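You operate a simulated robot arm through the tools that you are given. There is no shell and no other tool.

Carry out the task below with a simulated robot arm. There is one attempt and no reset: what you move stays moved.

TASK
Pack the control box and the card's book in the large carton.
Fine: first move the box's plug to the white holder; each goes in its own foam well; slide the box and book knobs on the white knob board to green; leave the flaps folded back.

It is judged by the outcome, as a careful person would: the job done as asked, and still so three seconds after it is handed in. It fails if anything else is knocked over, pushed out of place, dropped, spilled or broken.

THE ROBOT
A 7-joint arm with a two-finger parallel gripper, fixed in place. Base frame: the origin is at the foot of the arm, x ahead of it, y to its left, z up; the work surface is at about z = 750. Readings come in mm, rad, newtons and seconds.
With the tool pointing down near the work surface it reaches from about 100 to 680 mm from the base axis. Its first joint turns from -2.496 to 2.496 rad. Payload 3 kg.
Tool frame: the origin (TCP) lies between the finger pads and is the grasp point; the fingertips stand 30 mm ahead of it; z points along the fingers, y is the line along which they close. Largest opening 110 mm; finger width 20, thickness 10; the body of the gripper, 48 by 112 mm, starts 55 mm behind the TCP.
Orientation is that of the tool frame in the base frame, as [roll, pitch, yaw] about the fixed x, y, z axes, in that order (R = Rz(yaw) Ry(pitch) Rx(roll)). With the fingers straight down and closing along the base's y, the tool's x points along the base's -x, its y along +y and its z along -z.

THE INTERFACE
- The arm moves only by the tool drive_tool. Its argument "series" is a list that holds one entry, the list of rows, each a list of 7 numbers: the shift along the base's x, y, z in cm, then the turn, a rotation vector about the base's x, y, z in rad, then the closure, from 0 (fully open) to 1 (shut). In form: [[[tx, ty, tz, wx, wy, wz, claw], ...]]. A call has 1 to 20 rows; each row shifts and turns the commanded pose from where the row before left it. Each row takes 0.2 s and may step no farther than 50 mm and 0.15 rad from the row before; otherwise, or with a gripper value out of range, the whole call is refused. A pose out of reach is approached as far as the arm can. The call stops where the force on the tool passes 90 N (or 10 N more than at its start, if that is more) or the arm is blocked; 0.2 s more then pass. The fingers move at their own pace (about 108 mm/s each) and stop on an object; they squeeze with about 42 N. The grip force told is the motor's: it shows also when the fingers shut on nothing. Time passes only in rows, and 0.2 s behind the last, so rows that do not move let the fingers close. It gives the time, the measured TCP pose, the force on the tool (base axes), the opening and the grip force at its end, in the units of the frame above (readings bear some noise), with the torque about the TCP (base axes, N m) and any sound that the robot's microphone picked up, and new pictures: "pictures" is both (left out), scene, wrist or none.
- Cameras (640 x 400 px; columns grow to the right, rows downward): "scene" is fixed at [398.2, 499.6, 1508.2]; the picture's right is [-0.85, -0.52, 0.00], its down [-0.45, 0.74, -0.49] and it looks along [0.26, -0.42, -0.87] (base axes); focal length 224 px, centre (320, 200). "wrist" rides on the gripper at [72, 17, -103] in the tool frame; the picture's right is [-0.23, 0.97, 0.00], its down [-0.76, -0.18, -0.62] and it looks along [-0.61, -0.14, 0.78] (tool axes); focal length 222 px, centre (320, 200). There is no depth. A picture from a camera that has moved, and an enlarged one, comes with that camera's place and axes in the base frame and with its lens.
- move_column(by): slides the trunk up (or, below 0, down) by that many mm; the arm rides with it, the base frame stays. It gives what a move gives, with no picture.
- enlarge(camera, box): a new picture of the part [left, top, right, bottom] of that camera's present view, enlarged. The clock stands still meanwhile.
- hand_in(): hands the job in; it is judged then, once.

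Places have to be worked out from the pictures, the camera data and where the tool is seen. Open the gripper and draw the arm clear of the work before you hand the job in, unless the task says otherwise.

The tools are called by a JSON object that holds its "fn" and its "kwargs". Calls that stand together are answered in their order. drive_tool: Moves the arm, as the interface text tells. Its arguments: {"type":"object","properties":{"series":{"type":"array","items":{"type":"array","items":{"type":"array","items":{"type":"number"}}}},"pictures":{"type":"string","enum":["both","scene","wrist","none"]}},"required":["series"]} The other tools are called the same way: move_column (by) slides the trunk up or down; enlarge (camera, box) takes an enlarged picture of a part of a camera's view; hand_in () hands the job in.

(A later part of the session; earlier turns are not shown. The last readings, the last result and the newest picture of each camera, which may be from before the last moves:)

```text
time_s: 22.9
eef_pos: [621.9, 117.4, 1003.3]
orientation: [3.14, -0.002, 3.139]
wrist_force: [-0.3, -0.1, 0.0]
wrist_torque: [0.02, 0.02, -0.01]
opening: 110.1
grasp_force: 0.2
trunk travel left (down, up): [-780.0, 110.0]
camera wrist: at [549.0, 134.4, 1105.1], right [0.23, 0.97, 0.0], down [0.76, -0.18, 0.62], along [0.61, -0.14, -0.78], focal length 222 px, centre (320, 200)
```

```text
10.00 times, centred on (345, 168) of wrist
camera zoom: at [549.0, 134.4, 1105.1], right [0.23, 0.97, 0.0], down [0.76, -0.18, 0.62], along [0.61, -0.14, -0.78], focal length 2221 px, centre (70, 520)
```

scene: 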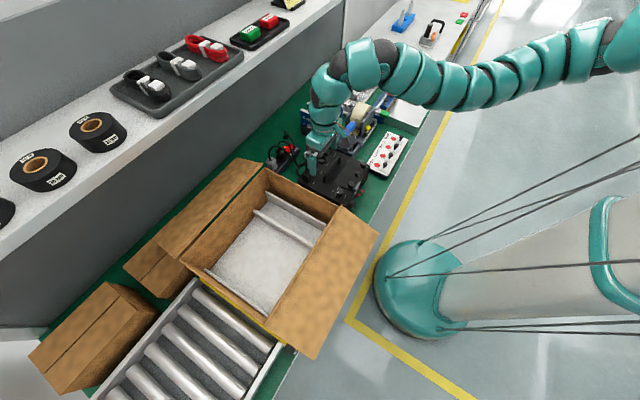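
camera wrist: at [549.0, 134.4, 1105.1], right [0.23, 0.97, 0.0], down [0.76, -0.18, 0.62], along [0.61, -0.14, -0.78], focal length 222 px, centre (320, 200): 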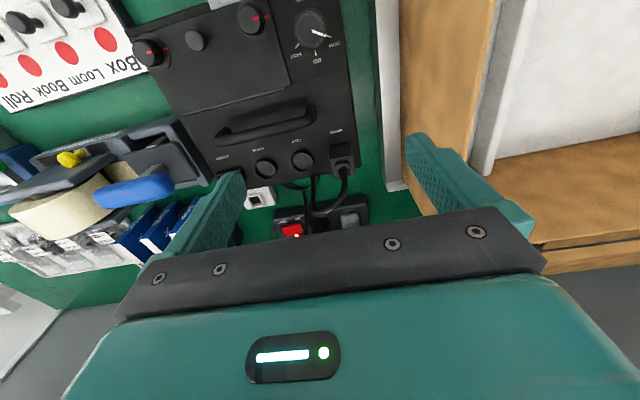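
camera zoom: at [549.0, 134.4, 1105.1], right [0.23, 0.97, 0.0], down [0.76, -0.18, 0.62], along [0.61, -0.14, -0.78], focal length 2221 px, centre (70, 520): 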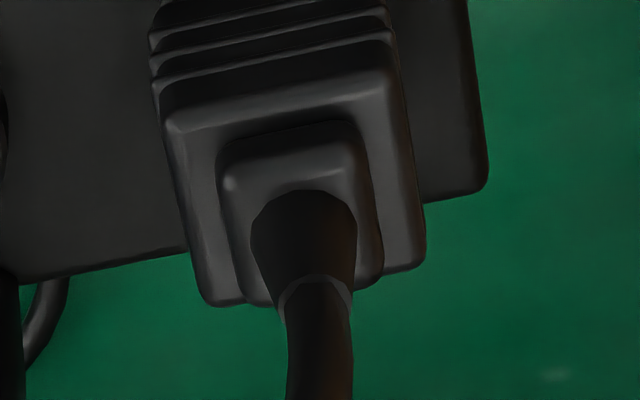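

Measurements: plug body is a 25 mm square centred near (681,130), z 854–882, with the cable arching over toward −y; the holder's collar centre is near (761,−32,797). Gripping along x keeps the fingers clear of the cable, so I turn the tool +90° about z here, high above everything.

{"fn": "drive_tool", "kwargs": {"series": [[[0, 0, 0, 0, 0, 0.1428, 0], [0, 0, 0, 0, 0, 0.1428, 0], [0, 0, 0, 0, 0, 0.1428, 0], [0, 0, 0, 0, 0, 0.1428, 0], [0, 0, 0, 0, 0, 0.1428, 0], [0, 0, 0, 0, 0, 0.1428, 0], [0, 0, 0, 0, 0, 0.1428, 0], [0, 0, 0, 0, 0, 0.1428, 0], [0, 0, 0, 0, 0, 0.1428, 0], [0, 0, 0, 0, 0, 0.1428, 0], [0, 0, 0, 0, 0, 0.1428, 0], [0, 0, 0, 0, 0, 0, 0]]]}}

```text
time_s: 25.5
eef_pos: [623.8, 120.3, 1001.0]
orientation: [3.139, 0.0, -1.571]
wrist_force: [0.1, -0.1, -0.2]
wrist_torque: [0.0, 0.01, 0.03]
opening: 110.0
grasp_force: 0.0
trunk travel left (down, up): [-780.0, 110.0]
camera wrist: at [606.2, 48.1, 1104.4], right [-0.97, 0.23, 0.0], down [0.18, 0.76, 0.62], along [0.14, 0.61, -0.78], focal length 222 px, centre (320, 200)
```

scene: 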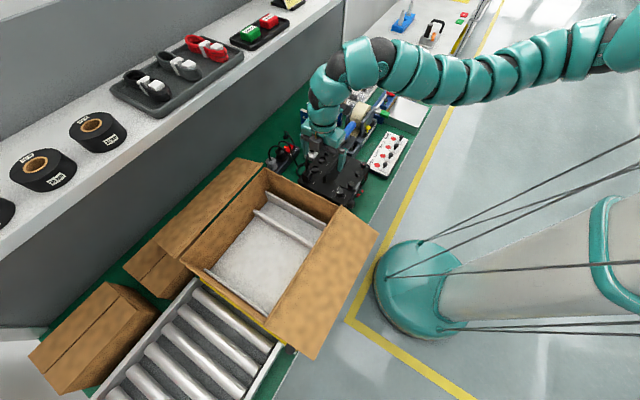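
wrist: 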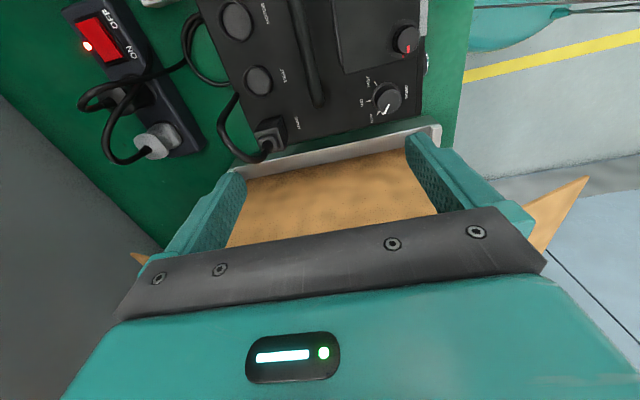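

The turn worked. I move above the plug at this height and check alignment with the camera.

{"fn": "drive_tool", "kwargs": {"series": [[[3, 0.5, 0, 0, 0, 0, 0], [2.7, 0.5, 0, 0, 0, 0, 0], [0, 0, 0, 0, 0, 0, 0]]]}}

{"fn": "enlarge", "kwargs": {"camera": "wrist", "box": [280, 90, 360, 170]}}

{"fn": "enlarge", "kwargs": {"camera": "wrist", "box": [120, 0, 360, 200]}}

```text
time_s: 26.3
eef_pos: [681.8, 130.4, 1000.6]
orientation: [3.14, 0.0, -1.573]
wrist_force: [-0.1, -0.7, -0.1]
wrist_torque: [0.01, 0.04, -0.02]
opening: 110.0
grasp_force: 0.1
trunk travel left (down, up): [-780.0, 110.0]
camera wrist: at [663.1, 57.9, 1104.4], right [-0.97, 0.23, 0.0], down [0.18, 0.76, 0.62], along [0.14, 0.61, -0.78], focal length 222 px, centre (320, 200)
```

scene: 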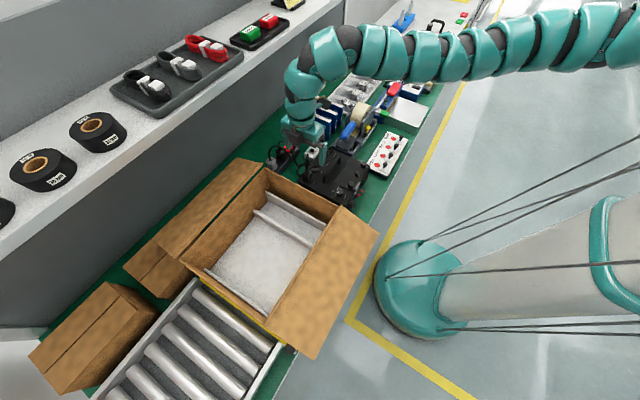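
wrist: 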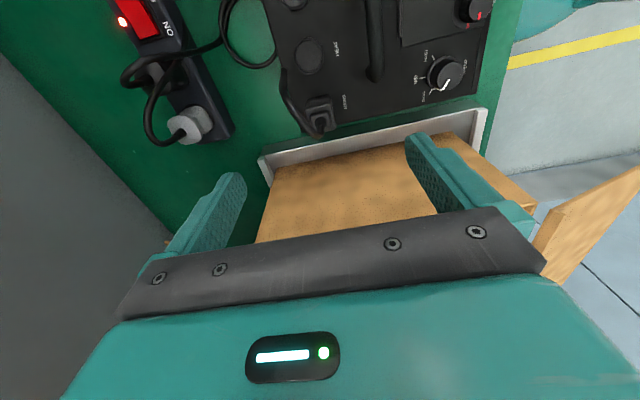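

```text
5.00 times, centred on (320, 130) of wrist
camera zoom: at [663.1, 57.9, 1104.4], right [-0.97, 0.23, 0.0], down [0.18, 0.76, 0.62], along [0.14, 0.61, -0.78], focal length 1111 px, centre (320, 550)
```

zoom: 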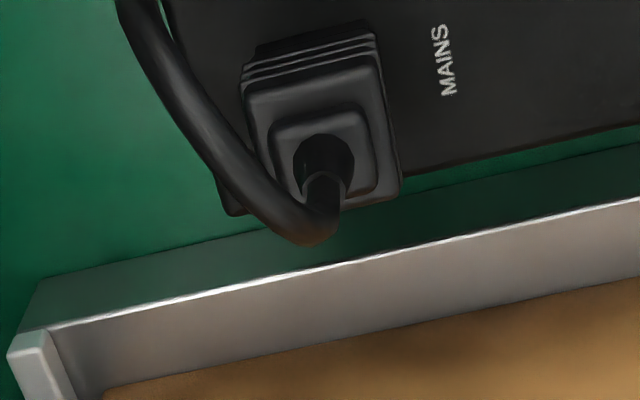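

```text
2.00 times, centred on (240, 100) of wrist
camera zoom: at [663.1, 57.9, 1104.4], right [-0.97, 0.23, 0.0], down [0.18, 0.76, 0.62], along [0.14, 0.61, -0.78], focal length 444 px, centre (480, 400)
```

zoom: 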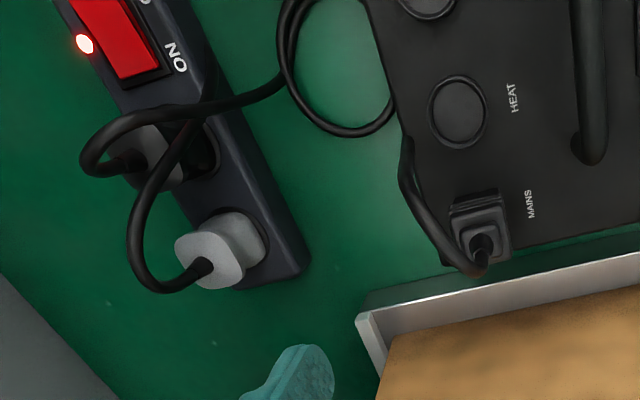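

The new view puts the plug centre at about (680,130.5) – consistent. I narrow the opening to ~60 mm and come down to TCP z≈894 around the plug body.

{"fn": "drive_tool", "kwargs": {"series": [[[-0.18, 0, 0, 0, 0, 0, 0.45], [0, 0, 0, 0, 0, 0, 0.45], [0, 0, -3.5, 0, 0, 0, 0.45], [0, 0, -3.5, 0, 0, 0, 0.45], [0, 0, -2, 0, 0, 0, 0.45], [0, 0, 0, 0, 0, 0, 0.45]]]}}

{"fn": "enlarge", "kwargs": {"camera": "wrist", "box": [220, 100, 420, 225]}}

{"fn": "enlarge", "kwargs": {"camera": "scene", "box": [280, 140, 340, 190]}}

```text
time_s: 27.7
eef_pos: [677.7, 128.7, 912.1]
orientation: [3.141, 0.0, -1.573]
wrist_force: [0.8, -0.2, -0.4]
wrist_torque: [0.02, -0.03, 0.01]
opening: 60.5
grasp_force: 0.1
trunk travel left (down, up): [-780.0, 110.0]
camera wrist: at [660.8, 56.7, 1015.3], right [-0.97, 0.23, 0.0], down [0.18, 0.76, 0.62], along [0.14, 0.61, -0.78], focal length 222 px, centre (320, 200)
```

scene: 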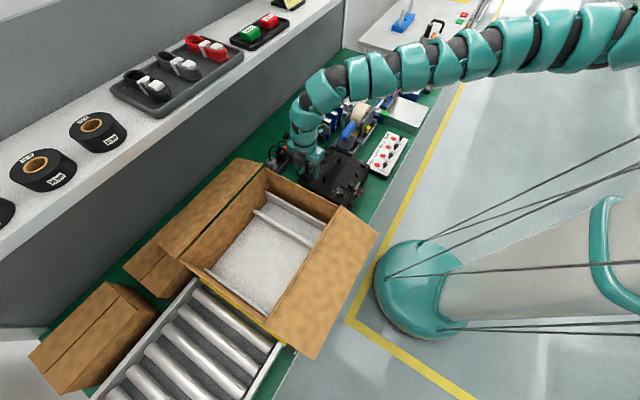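
wrist: 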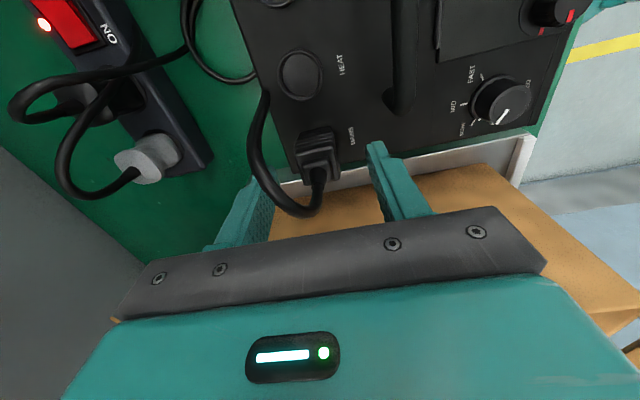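

```text
3.20 times, centred on (320, 162) of wrist
camera zoom: at [660.8, 56.7, 1015.3], right [-0.97, 0.23, 0.0], down [0.18, 0.76, 0.62], along [0.14, 0.61, -0.78], focal length 711 px, centre (320, 320)
```

zoom: 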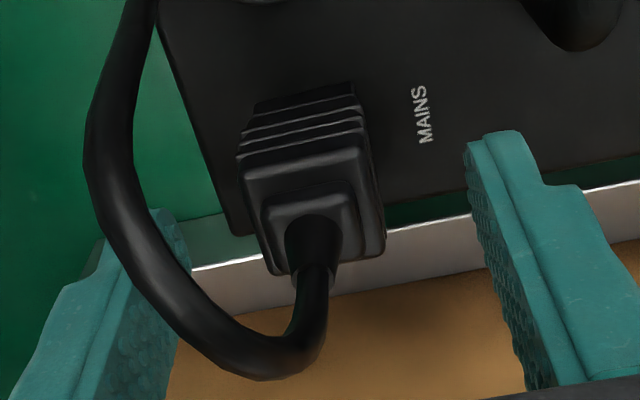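

```text
8.00 times, centred on (310, 165) of scene
camera zoom: at [398.2, 499.6, 1508.2], right [-0.85, -0.52, 0.0], down [-0.45, 0.74, -0.49], along [0.26, -0.42, -0.87], focal length 1794 px, centre (400, 480)
```

zoom: 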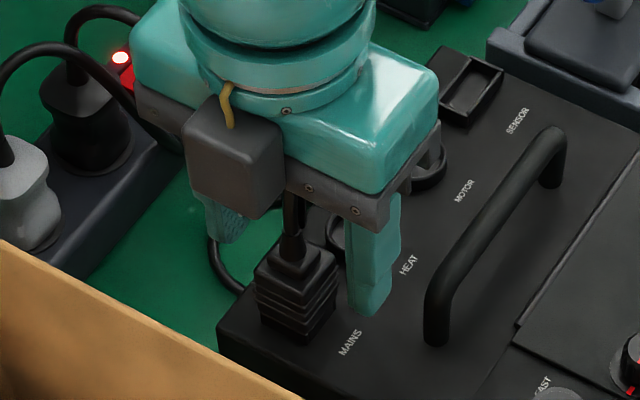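

The fingers straddle the plug; the TCP needs about +2 mm in x and y and another 18 mm down.

{"fn": "drive_tool", "kwargs": {"series": [[[0.2, 0.2, -0.8, 0, 0, 0, 0.45], [0, 0, -0.8, 0, 0, 0, 0.45], [0, 0, 0, 0, 0, 0, 0.45]]]}}

{"fn": "enlarge", "kwargs": {"camera": "wrist", "box": [220, 100, 420, 225]}}

{"fn": "enlarge", "kwargs": {"camera": "scene", "box": [290, 155, 330, 185]}}

```text
time_s: 28.5
eef_pos: [680.4, 132.0, 895.6]
orientation: [-3.141, 0.0, -1.573]
wrist_force: [0.3, 1.0, 0.5]
wrist_torque: [0.0, -0.02, 0.02]
opening: 60.9
grasp_force: 0.0
trunk travel left (down, up): [-780.0, 110.0]
camera wrist: at [662.7, 60.2, 998.8], right [-0.97, 0.23, 0.0], down [0.18, 0.76, 0.62], along [0.14, 0.61, -0.78], focal length 222 px, centre (320, 200)
```

scene: 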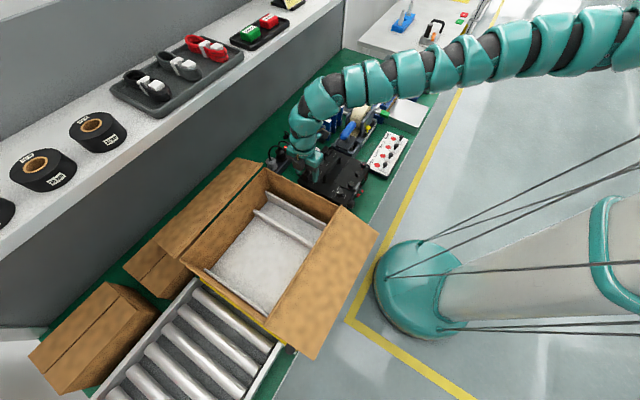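
wrist: 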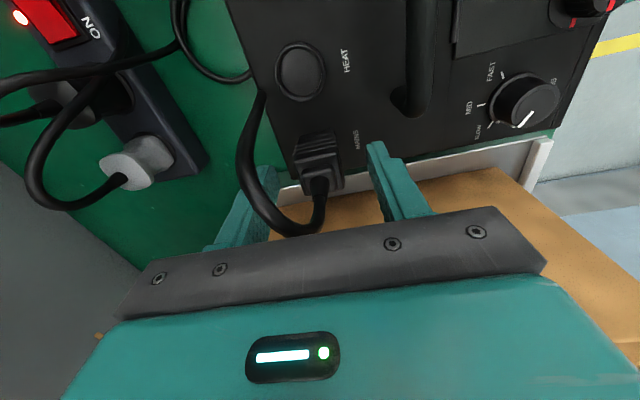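

```text
3.20 times, centred on (320, 162) of wrist
camera zoom: at [662.7, 60.2, 998.8], right [-0.97, 0.23, 0.0], down [0.18, 0.76, 0.62], along [0.14, 0.61, -0.78], focal length 711 px, centre (320, 320)
```

zoom: 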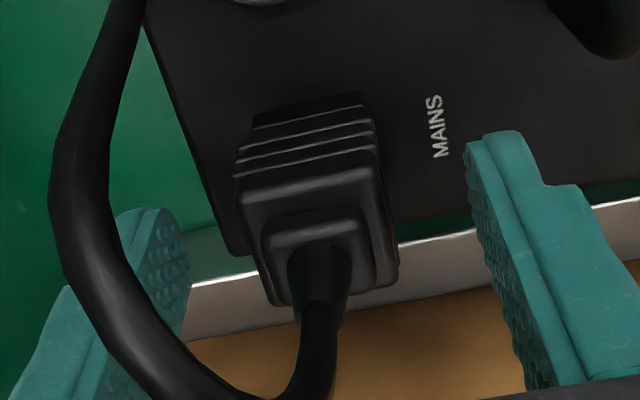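

```text
13.33 times, centred on (310, 170) of scene
camera zoom: at [398.2, 499.6, 1508.2], right [-0.85, -0.52, 0.0], down [-0.45, 0.74, -0.49], along [0.26, -0.42, -0.87], focal length 2990 px, centre (453, 600)
```

zoom: 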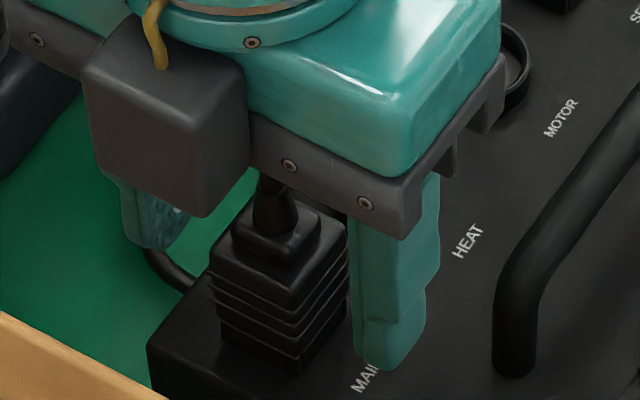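

The plug sits between the fingers and the cable passes clear on the −y side. I close the gripper on it.

{"fn": "drive_tool", "kwargs": {"series": [[[0, 0, 0, 0, 0, 0, 1], [0, 0, 0, 0, 0, 0, 1], [0, 0, 0, 0, 0, 0, 1], [0, 0, 0, 0, 0, 0, 1]]]}}

{"fn": "enlarge", "kwargs": {"camera": "wrist", "box": [220, 100, 420, 225]}}

```text
time_s: 29.5
eef_pos: [680.0, 133.0, 896.1]
orientation: [3.14, 0.0, -1.571]
wrist_force: [-2.1, 0.0, -0.4]
wrist_torque: [0.03, 0.01, 0.05]
opening: 25.3
grasp_force: 42.0
trunk travel left (down, up): [-780.0, 110.0]
camera wrist: at [662.4, 60.3, 998.7], right [-0.97, 0.23, 0.0], down [0.18, 0.76, 0.62], along [0.14, 0.61, -0.78], focal length 222 px, centre (320, 200)
```

scene: 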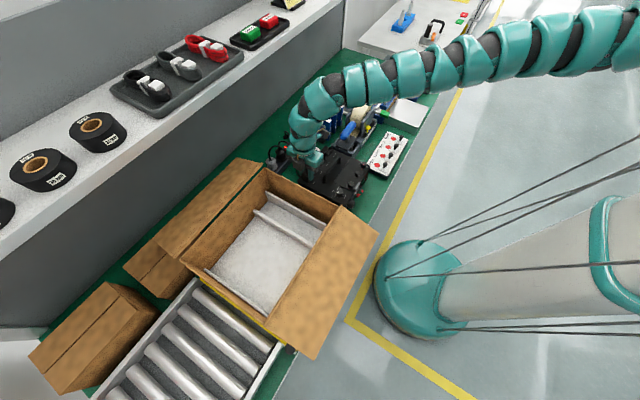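
wrist: 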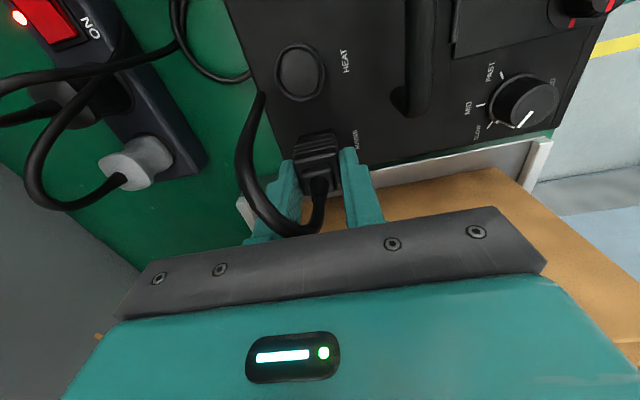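

```text
3.20 times, centred on (320, 162) of wrist
camera zoom: at [662.4, 60.3, 998.7], right [-0.97, 0.23, 0.0], down [0.18, 0.76, 0.62], along [0.14, 0.61, -0.78], focal length 711 px, centre (320, 320)
```

zoom: 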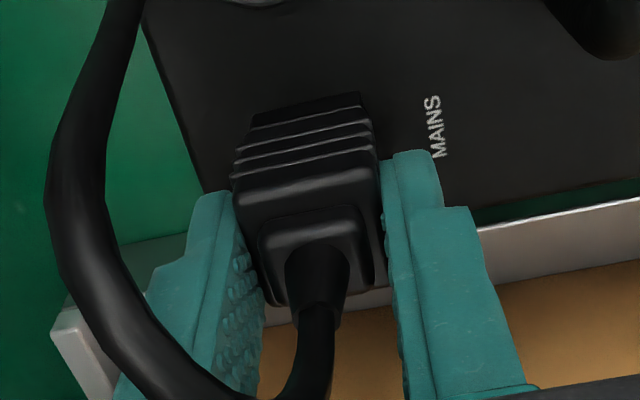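

Gripped at 25.3 mm with 42 N. Now I pull the plug straight up, in small steps.

{"fn": "drive_tool", "kwargs": {"series": [[[0, 0, 0.5, 0, 0, 0, 1], [0, 0, 0.5, 0, 0, 0, 1], [0, 0, 1, 0, 0, 0, 1], [0, 0, 1, 0, 0, 0, 1], [0, 0, 1, 0, 0, 0, 1], [0, 0, 1, 0, 0, 0, 1], [0, 0, 0, 0, 0, 0, 1]]]}}

{"fn": "enlarge", "kwargs": {"camera": "wrist", "box": [180, 60, 440, 222]}}

{"fn": "enlarge", "kwargs": {"camera": "scene", "box": [280, 140, 340, 190]}}

```text
time_s: 31.1
eef_pos: [679.9, 132.5, 944.8]
orientation: [3.14, 0.001, -1.573]
wrist_force: [0.1, -0.8, 0.1]
wrist_torque: [-0.04, 0.02, -0.03]
opening: 25.6
grasp_force: 42.3
trunk travel left (down, up): [-780.0, 110.0]
camera wrist: at [663.6, 60.4, 1048.7], right [-0.97, 0.23, 0.0], down [0.18, 0.76, 0.62], along [0.14, 0.61, -0.78], focal length 222 px, centre (320, 200)
```

scene: 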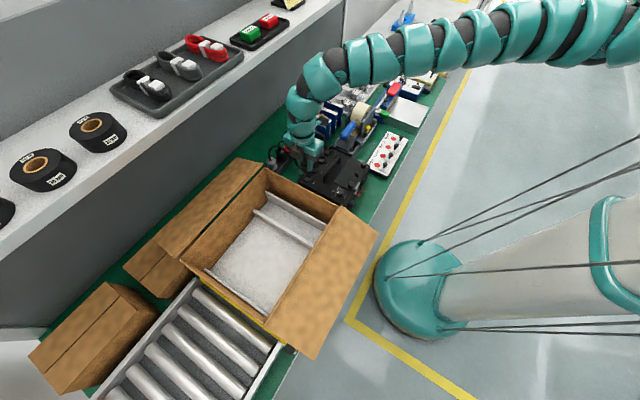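
wrist: 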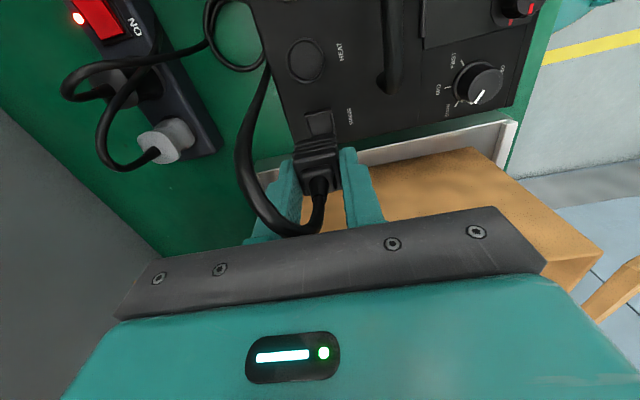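

```text
2.46 times, centred on (310, 141) of wrist
camera zoom: at [663.6, 60.4, 1048.7], right [-0.97, 0.23, 0.0], down [0.18, 0.76, 0.62], along [0.14, 0.61, -0.78], focal length 547 px, centre (345, 345)
```

zoom: 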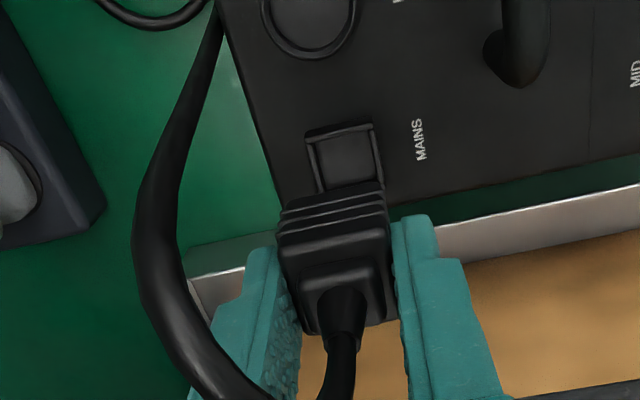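

```text
8.00 times, centred on (310, 165) of scene
camera zoom: at [398.2, 499.6, 1508.2], right [-0.85, -0.52, 0.0], down [-0.45, 0.74, -0.49], along [0.26, -0.42, -0.87], focal length 1794 px, centre (400, 480)
```

zoom: 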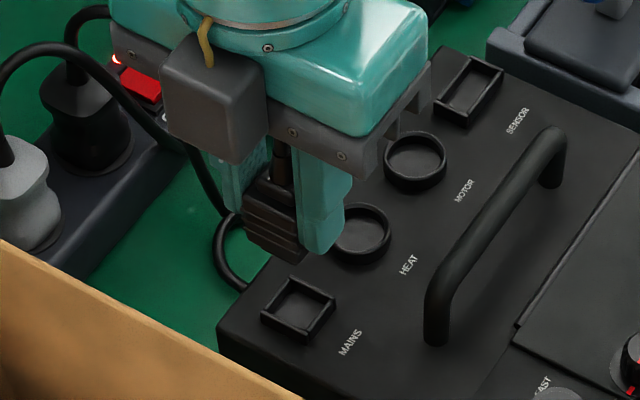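

The plug came out cleanly (square skirt socket now visible on the box). I raise a bit more, then lower the trunk 70 mm to gain reach for the holder.

{"fn": "drive_tool", "kwargs": {"series": [[[0, 0, 2, 0, 0, 0, 1], [0, 0, 2, 0, 0, 0, 1], [0, 0, 2, 0, 0, 0, 1], [0, 0, 0, 0, 0, 0, 1]]], "pictures": "none"}}

{"fn": "move_column", "kwargs": {"by": -70}}

{"fn": "drive_tool", "kwargs": {"series": [[[2, -3.5, 0, 0, 0, 0, 1], [2, -3.5, 0, 0, 0, 0, 1], [2, -3.5, 0, 0, 0, 0, 1], [1, -2, 0, 0, 0, 0, 1], [0, 0, 0, 0, 0, 0, 1]]]}}

```text
time_s: 32.1
eef_pos: [681.4, 132.4, 1005.6]
orientation: [3.141, 0.001, -1.573]
wrist_force: [-1.0, -0.3, 0.3]
wrist_torque: [0.0, 0.06, -0.02]
opening: 25.5
grasp_force: 41.6
trunk travel left (down, up): [-780.0, 110.0]
```

```text
time_s: 33.2
eef_pos: [681.0, 132.5, 935.9]
orientation: [3.14, 0.0, -1.572]
wrist_force: [0.0, 0.1, -0.1]
wrist_torque: [-0.01, 0.02, 0.03]
opening: 25.6
grasp_force: 41.6
trunk travel left (down, up): [-710.0, 180.0]
```

```text
time_s: 34.4
eef_pos: [751.7, 7.9, 936.5]
orientation: [3.139, 0.001, -1.573]
wrist_force: [0.9, 0.3, -0.1]
wrist_torque: [0.0, 0.0, 0.0]
opening: 25.3
grasp_force: 42.1
trunk travel left (down, up): [-710.0, 180.0]
camera wrist: at [733.2, -65.7, 1038.4], right [-0.97, 0.23, 0.0], down [0.18, 0.76, 0.62], along [0.14, 0.61, -0.78], focal length 222 px, centre (320, 200)
```

scene: 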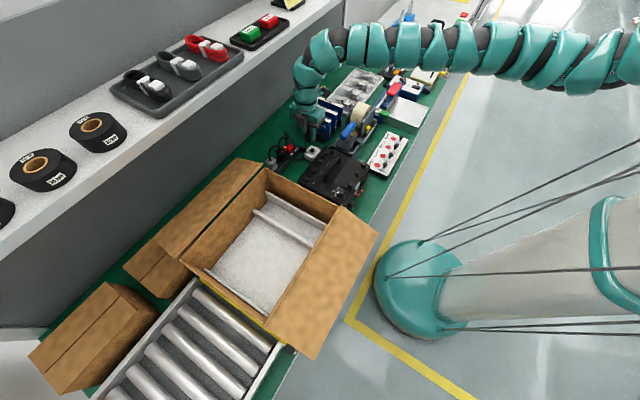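
wrist: 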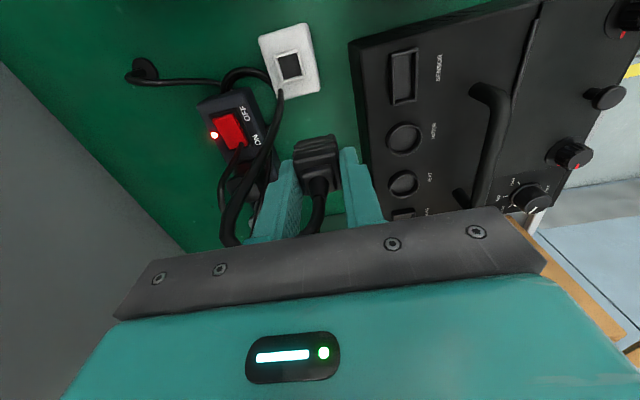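

The holder's square opening is in view. I enlarge it to locate it precisely.

{"fn": "enlarge", "kwargs": {"camera": "wrist", "box": [240, 10, 360, 110]}}

{"fn": "enlarge", "kwargs": {"camera": "scene", "box": [295, 135, 335, 165]}}

{"fn": "enlarge", "kwargs": {"camera": "wrist", "box": [270, 120, 380, 220]}}

```text
4.00 times, centred on (300, 60) of wrist
camera zoom: at [733.2, -65.7, 1038.4], right [-0.97, 0.23, 0.0], down [0.18, 0.76, 0.62], along [0.14, 0.61, -0.78], focal length 888 px, centre (400, 760)
```

zoom: 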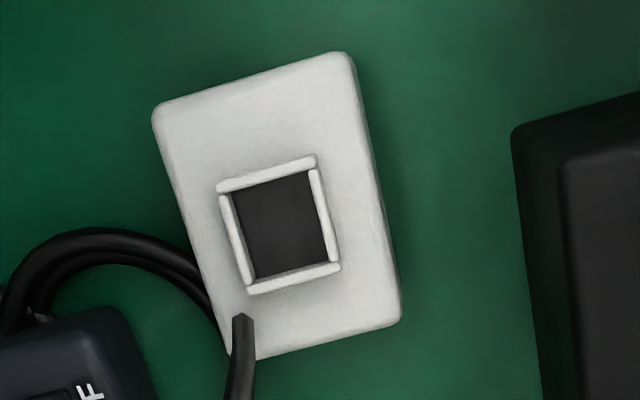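

```text
13.33 times, centred on (315, 150) of scene
camera zoom: at [398.2, 499.6, 1508.2], right [-0.85, -0.52, 0.0], down [-0.45, 0.74, -0.49], along [0.26, -0.42, -0.87], focal length 2990 px, centre (387, 867)
```

zoom: 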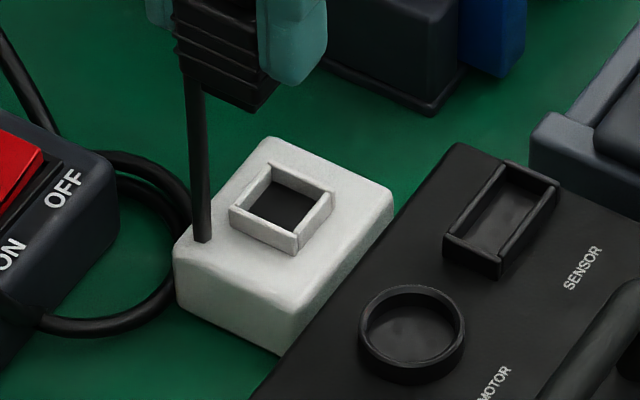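

```text
4.00 times, centred on (325, 170) of wrist
camera zoom: at [733.2, -65.7, 1038.4], right [-0.97, 0.23, 0.0], down [0.18, 0.76, 0.62], along [0.14, 0.61, -0.78], focal length 888 px, centre (300, 320)
```

zoom: 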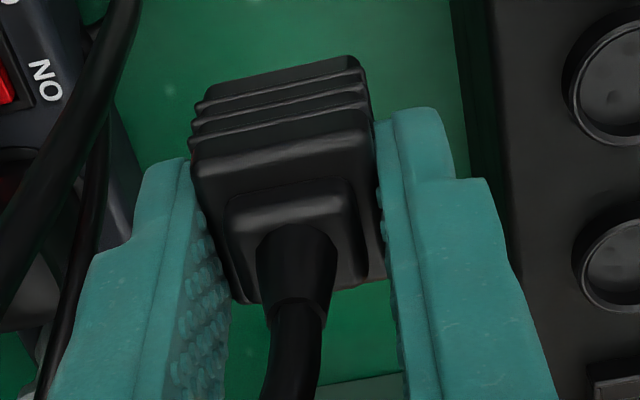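

From two wrist views the holder's collar is axis-aligned, centred at about (770,−38.5), top z≈788. Accounting for how the plug sits in the grip, the TCP target is about (770.4,−36). I move there at this height.

{"fn": "drive_tool", "kwargs": {"series": [[[1, -2.2, 0, 0, 0, 0, 1], [0.89, -2.18, 0, 0, 0, 0, 1], [0, 0, 0, 0, 0, 0, 1], [0, 0, 0, 0, 0, 0, 1]]]}}

{"fn": "enlarge", "kwargs": {"camera": "wrist", "box": [260, 70, 390, 200]}}

{"fn": "enlarge", "kwargs": {"camera": "scene", "box": [285, 115, 345, 165]}}

```text
time_s: 35.4
eef_pos: [767.9, -36.3, 935.5]
orientation: [3.14, -0.001, -1.574]
wrist_force: [0.0, -0.2, -0.5]
wrist_torque: [-0.01, -0.01, 0.0]
opening: 25.6
grasp_force: 41.6
trunk travel left (down, up): [-710.0, 180.0]
camera wrist: at [751.0, -108.0, 1039.2], right [-0.97, 0.23, 0.0], down [0.18, 0.76, 0.62], along [0.14, 0.61, -0.78], focal length 222 px, centre (320, 200)
```

scene: 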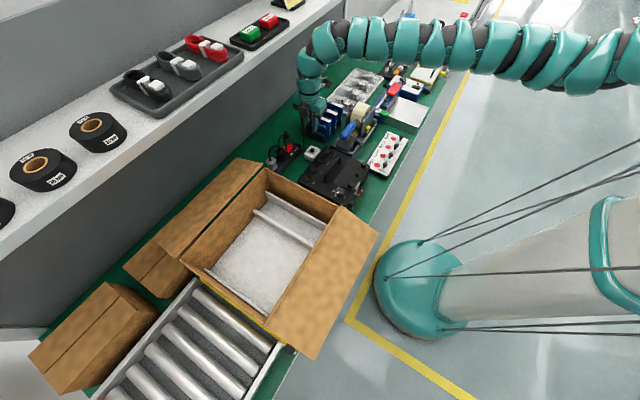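
wrist: 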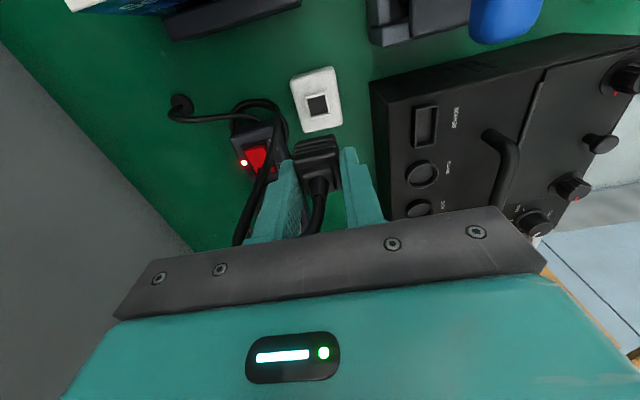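

```text
3.08 times, centred on (325, 135) of wrist
camera zoom: at [751.0, -108.0, 1039.2], right [-0.97, 0.23, 0.0], down [0.18, 0.76, 0.62], along [0.14, 0.61, -0.78], focal length 684 px, centre (305, 400)
```

zoom: 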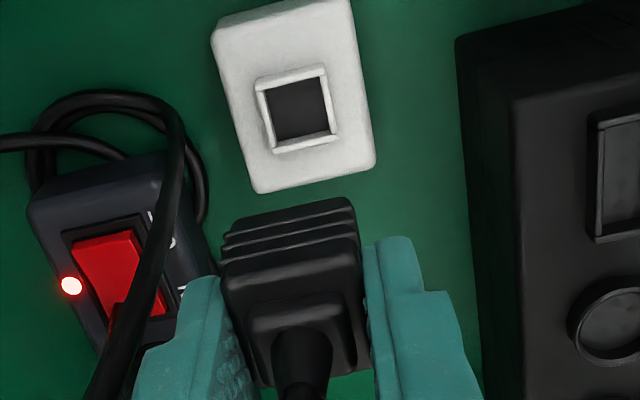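

```text
8.00 times, centred on (315, 140) of scene
camera zoom: at [398.2, 499.6, 1508.2], right [-0.85, -0.52, 0.0], down [-0.45, 0.74, -0.49], along [0.26, -0.42, -0.87], focal length 1794 px, centre (360, 680)
```

zoom: 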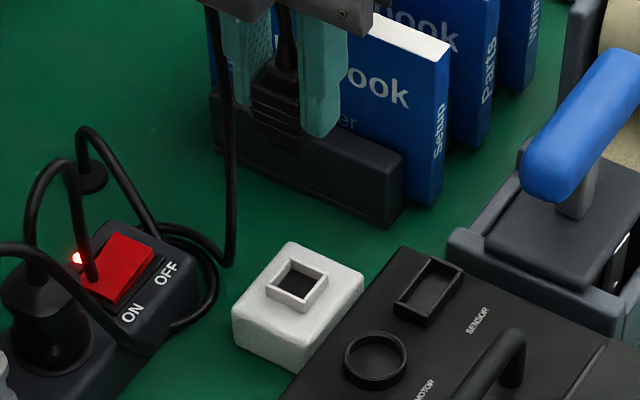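

The opening lies about +2 mm in x from the plug. I correct that, and lower the trunk 75 mm so the plug hovers just above the holder.

{"fn": "drive_tool", "kwargs": {"series": [[[0.2, -0.05, 0, 0, 0, 0, 1], [0, 0, 0, 0, 0, 0, 1]]], "pictures": "none"}}

{"fn": "move_column", "kwargs": {"by": -75}}

{"fn": "enlarge", "kwargs": {"camera": "wrist", "box": [240, 70, 400, 210]}}

{"fn": "enlarge", "kwargs": {"camera": "scene", "box": [290, 130, 340, 170]}}

```text
time_s: 36.0
eef_pos: [770.9, -36.3, 935.8]
orientation: [3.138, 0.0, -1.573]
wrist_force: [-0.2, 0.3, -0.4]
wrist_torque: [0.0, 0.01, 0.03]
opening: 25.6
grasp_force: 42.1
trunk travel left (down, up): [-710.0, 180.0]
```

```text
time_s: 37.1
eef_pos: [771.1, -35.9, 861.8]
orientation: [3.14, 0.0, -1.573]
wrist_force: [0.0, -0.3, -0.7]
wrist_torque: [-0.02, -0.01, 0.02]
opening: 25.5
grasp_force: 42.3
trunk travel left (down, up): [-635.0, 255.0]
```

```text
2.86 times, centred on (320, 140) of wrist
camera zoom: at [753.4, -108.3, 964.4], right [-0.97, 0.23, 0.0], down [0.18, 0.76, 0.62], along [0.14, 0.61, -0.78], focal length 635 px, centre (320, 371)
```

zoom: 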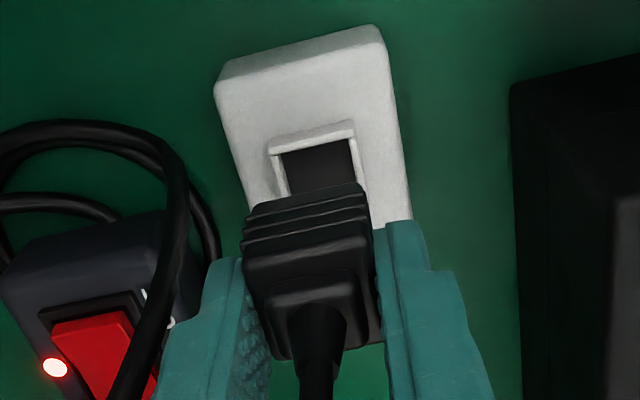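

```text
10.00 times, centred on (315, 150) of scene
camera zoom: at [398.2, 499.6, 1508.2], right [-0.85, -0.52, 0.0], down [-0.45, 0.74, -0.49], along [0.26, -0.42, -0.87], focal length 2242 px, centre (370, 700)
```

zoom: 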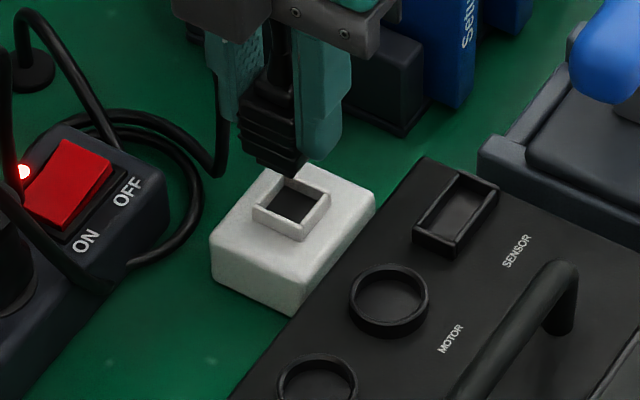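

Alignment matches the one at the box socket to within ~0.5 mm. I descend with small steps.

{"fn": "drive_tool", "kwargs": {"series": [[[0, 0, -0.5, 0, 0, 0, 1], [0, 0, -0.5, 0, 0, 0, 1], [0, 0, -0.5, 0, 0, 0, 1], [0, 0, -0.3, 0, 0, 0, 1], [0, 0, 0, 0, 0, 0, 1]]]}}

{"fn": "enlarge", "kwargs": {"camera": "wrist", "box": [240, 70, 400, 210]}}

{"fn": "enlarge", "kwargs": {"camera": "scene", "box": [295, 135, 335, 165]}}

```text
time_s: 38.3
eef_pos: [771.5, -35.9, 842.9]
orientation: [3.141, 0.001, -1.573]
wrist_force: [-0.8, -0.5, -0.4]
wrist_torque: [0.0, -0.01, -0.02]
opening: 25.6
grasp_force: 41.8
trunk travel left (down, up): [-635.0, 255.0]
camera wrist: at [753.5, -108.4, 946.6], right [-0.97, 0.23, 0.0], down [0.18, 0.76, 0.62], along [0.14, 0.61, -0.78], focal length 222 px, centre (320, 200)
```

scene: 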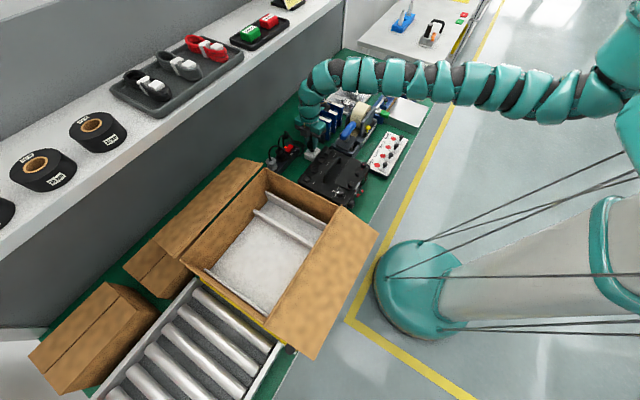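
wrist: 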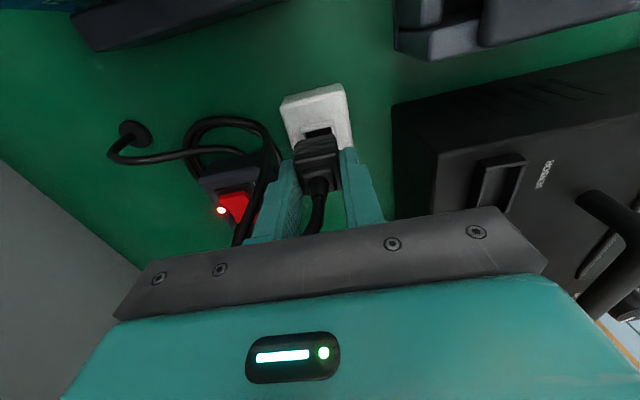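

```text
2.86 times, centred on (320, 140) of wrist
camera zoom: at [753.5, -108.4, 946.6], right [-0.97, 0.23, 0.0], down [0.18, 0.76, 0.62], along [0.14, 0.61, -0.78], focal length 635 px, centre (320, 371)
```

zoom: 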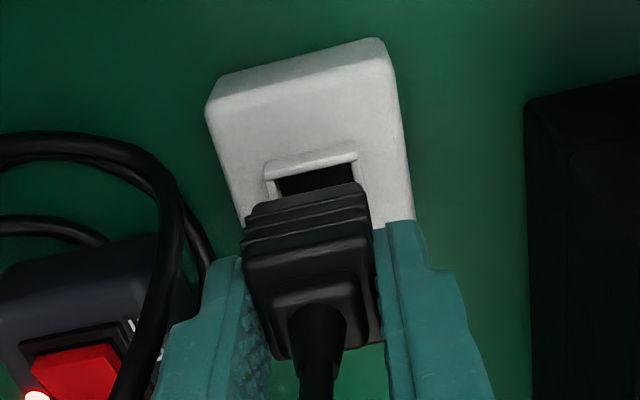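

```text
13.33 times, centred on (315, 150) of scene
camera zoom: at [398.2, 499.6, 1508.2], right [-0.85, -0.52, 0.0], down [-0.45, 0.74, -0.49], along [0.26, -0.42, -0.87], focal length 2990 px, centre (387, 867)
```

zoom: 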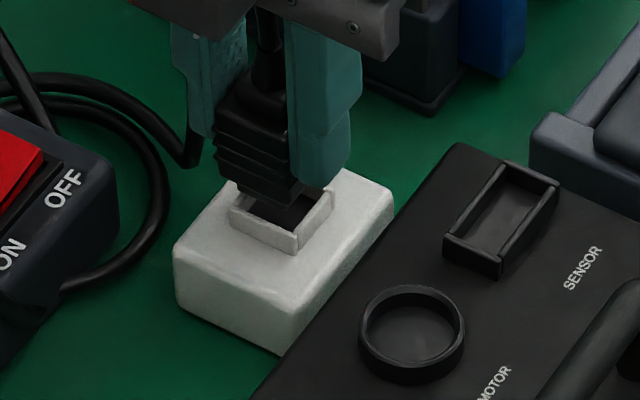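

Nearly there; both views suggest a −0.7 mm x trim. I apply it and go down in 3–4 mm steps until contact.

{"fn": "drive_tool", "kwargs": {"series": [[[-0.07, 0, 0, 0, 0, 0, 1], [0, 0, -0.4, 0, 0, 0, 1], [0, 0, -0.3, 0, 0, 0, 1], [0, 0, -0.3, 0, 0, 0, 1], [0, 0, 0, 0, 0, 0, 1]]]}}

{"fn": "enlarge", "kwargs": {"camera": "wrist", "box": [240, 70, 400, 210]}}

{"fn": "enlarge", "kwargs": {"camera": "scene", "box": [295, 135, 335, 165]}}

```text
time_s: 39.5
eef_pos: [769.8, -36.6, 832.3]
orientation: [3.141, 0.0, -1.572]
wrist_force: [1.2, -1.2, 5.8]
wrist_torque: [0.0, -0.01, 0.0]
opening: 25.7
grasp_force: 42.2
trunk travel left (down, up): [-635.0, 255.0]
camera wrist: at [753.2, -108.8, 936.3], right [-0.97, 0.23, 0.0], down [0.18, 0.76, 0.62], along [0.14, 0.61, -0.78], focal length 222 px, centre (320, 200)
```

scene: 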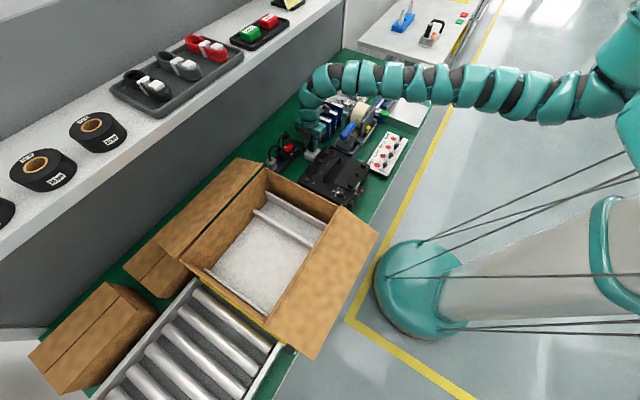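
wrist: 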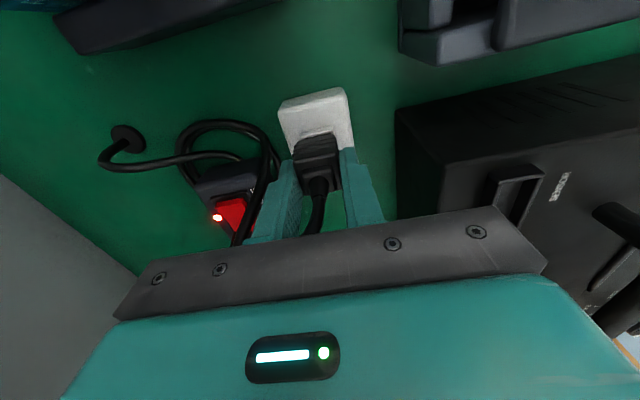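

```text
2.86 times, centred on (320, 140) of wrist
camera zoom: at [753.2, -108.8, 936.3], right [-0.97, 0.23, 0.0], down [0.18, 0.76, 0.62], along [0.14, 0.61, -0.78], focal length 635 px, centre (320, 371)
```

zoom: 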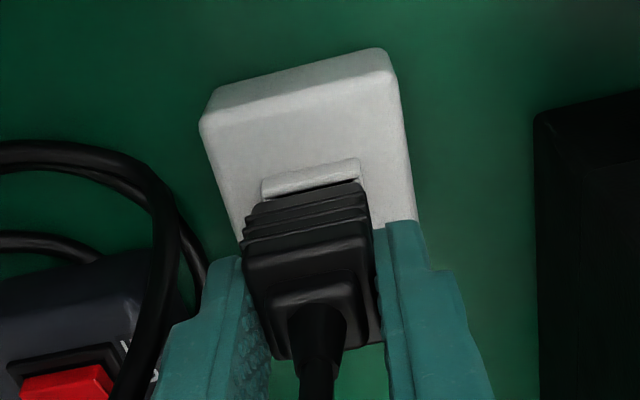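

```text
13.33 times, centred on (315, 150) of scene
camera zoom: at [398.2, 499.6, 1508.2], right [-0.85, -0.52, 0.0], down [-0.45, 0.74, -0.49], along [0.26, -0.42, -0.87], focal length 2990 px, centre (387, 867)
```

zoom: 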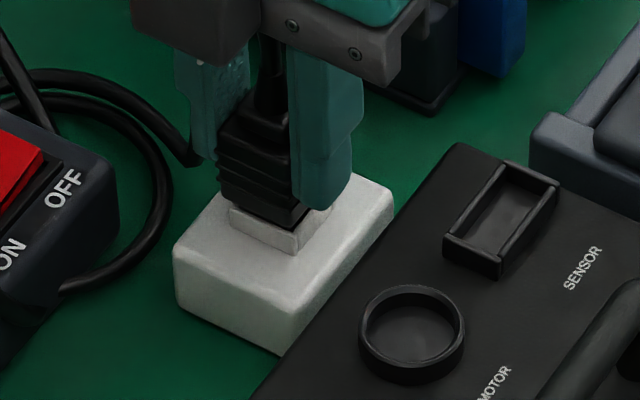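

A light 6 N contact shows; the skirt seems to be entering the collar. I keep pressing gently a few mm.

{"fn": "drive_tool", "kwargs": {"series": [[[0, 0, -0.3, 0, 0, 0, 1], [0, 0, 0, 0, 0, 0, 1]]]}}

{"fn": "enlarge", "kwargs": {"camera": "wrist", "box": [280, 100, 370, 180]}}

{"fn": "enlarge", "kwargs": {"camera": "scene", "box": [300, 140, 325, 160]}}

```text
time_s: 40.1
eef_pos: [770.5, -36.9, 829.8]
orientation: [-3.141, -0.004, -1.574]
wrist_force: [0.3, -5.0, 7.6]
wrist_torque: [-0.27, 0.01, 0.16]
opening: 25.5
grasp_force: 42.1
trunk travel left (down, up): [-635.0, 255.0]
camera wrist: at [752.3, -109.7, 932.7], right [-0.97, 0.23, 0.0], down [0.18, 0.76, 0.62], along [0.14, 0.61, -0.78], focal length 222 px, centre (320, 200)
```

scene: 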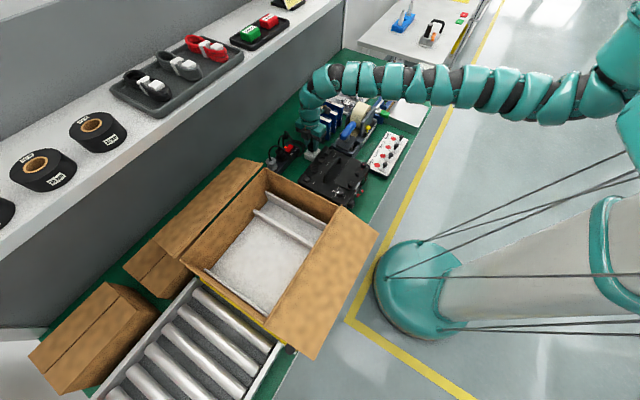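
wrist: 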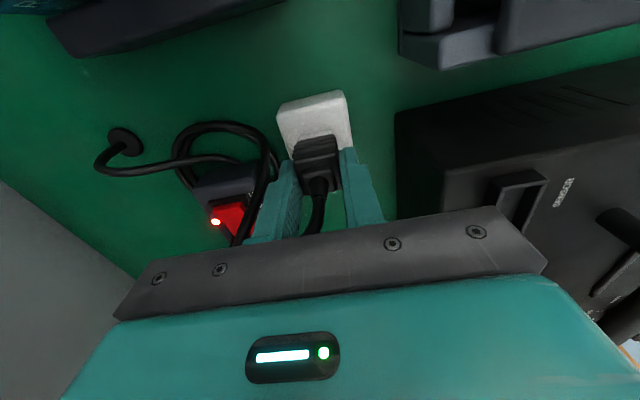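

```text
5.00 times, centred on (325, 140) of wrist
camera zoom: at [752.3, -109.7, 932.7], right [-0.97, 0.23, 0.0], down [0.18, 0.76, 0.62], along [0.14, 0.61, -0.78], focal length 1111 px, centre (295, 500)
```

zoom: 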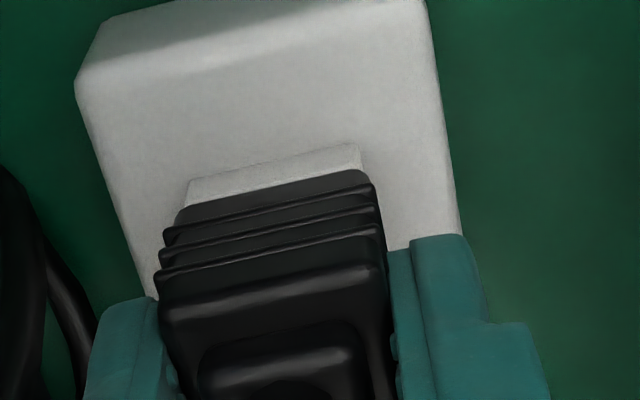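

```text
16.00 times, centred on (312, 150) of scene
camera zoom: at [398.2, 499.6, 1508.2], right [-0.85, -0.52, 0.0], down [-0.45, 0.74, -0.49], along [0.26, -0.42, -0.87], focal length 3588 px, centre (440, 1000)
```

zoom: 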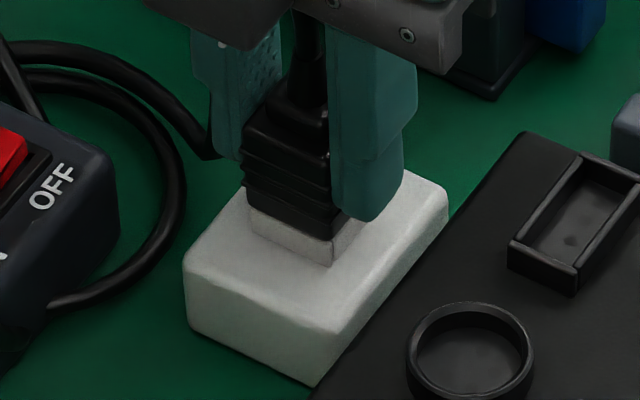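

The plug's lower edge is at the collar, looking like it did when seated in the box. I press another 2 mm to make sure it is bottomed.

{"fn": "drive_tool", "kwargs": {"series": [[[0, 0, -0.2, 0, 0, 0, 1], [0, 0, 0, 0, 0, 0, 1]]], "pictures": "none"}}

{"fn": "enlarge", "kwargs": {"camera": "wrist", "box": [280, 100, 370, 180]}}

{"fn": "enlarge", "kwargs": {"camera": "scene", "box": [300, 140, 325, 160]}}

```text
time_s: 40.7
eef_pos: [771.3, -38.0, 830.3]
orientation: [-3.139, -0.002, -1.574]
wrist_force: [-3.9, -8.7, 21.2]
wrist_torque: [-0.4, 0.24, 0.06]
opening: 25.7
grasp_force: 42.1
trunk travel left (down, up): [-635.0, 255.0]
```

```text
5.00 times, centred on (325, 140) of wrist
camera zoom: at [751.9, -109.8, 932.5], right [-0.97, 0.23, 0.0], down [0.18, 0.76, 0.62], along [0.15, 0.61, -0.78], focal length 1111 px, centre (295, 500)
```

zoom: 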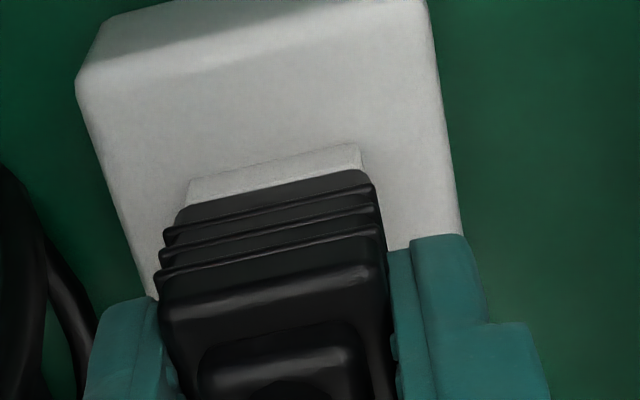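

```text
16.00 times, centred on (312, 150) of scene
camera zoom: at [398.2, 499.6, 1508.2], right [-0.85, -0.52, 0.0], down [-0.45, 0.74, -0.49], along [0.26, -0.42, -0.87], focal length 3588 px, centre (440, 1000)
```

zoom: 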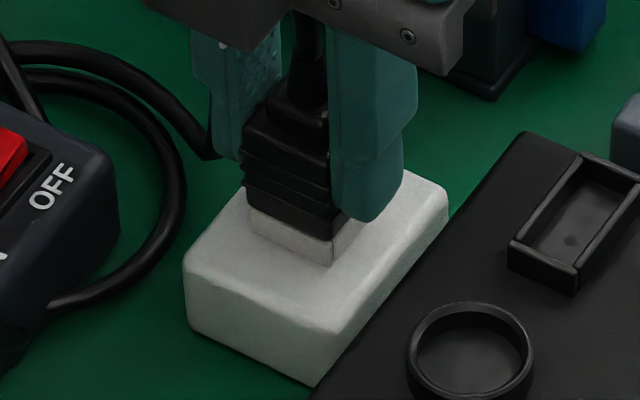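

The force rose to 21 N without further motion, so it has bottomed. I check closely whether it's really seated, with a tighter enlargement.

{"fn": "enlarge", "kwargs": {"camera": "scene", "box": [303, 142, 319, 158]}}

{"fn": "enlarge", "kwargs": {"camera": "wrist", "box": [290, 120, 350, 170]}}

```text
16.00 times, centred on (311, 150) of scene
camera zoom: at [398.2, 499.6, 1508.2], right [-0.85, -0.52, 0.0], down [-0.45, 0.74, -0.49], along [0.26, -0.42, -0.87], focal length 3588 px, centre (464, 1000)
```

zoom: 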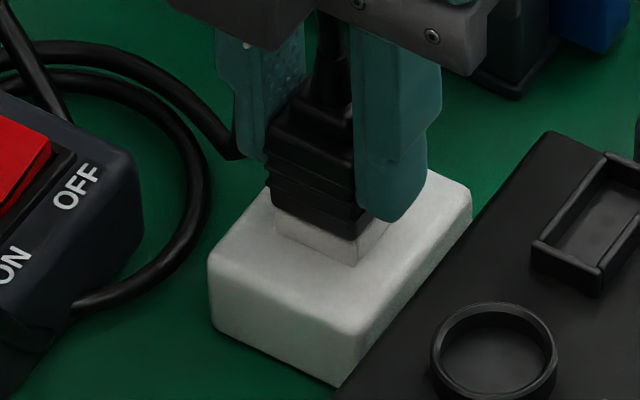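

```text
8.00 times, centred on (320, 145) of wrist
camera zoom: at [751.9, -109.8, 932.5], right [-0.97, 0.23, 0.0], down [0.18, 0.76, 0.62], along [0.15, 0.61, -0.78], focal length 1777 px, centre (320, 640)
```

zoom: 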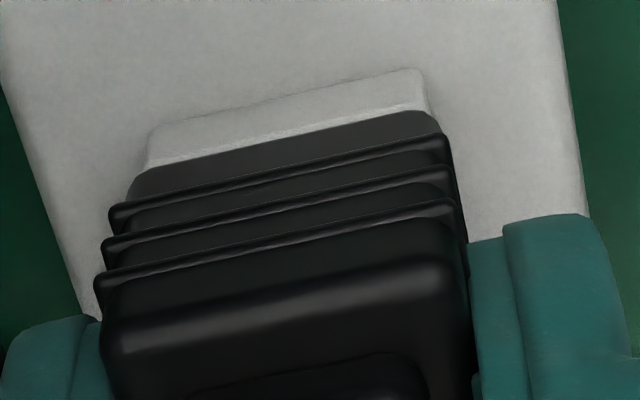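

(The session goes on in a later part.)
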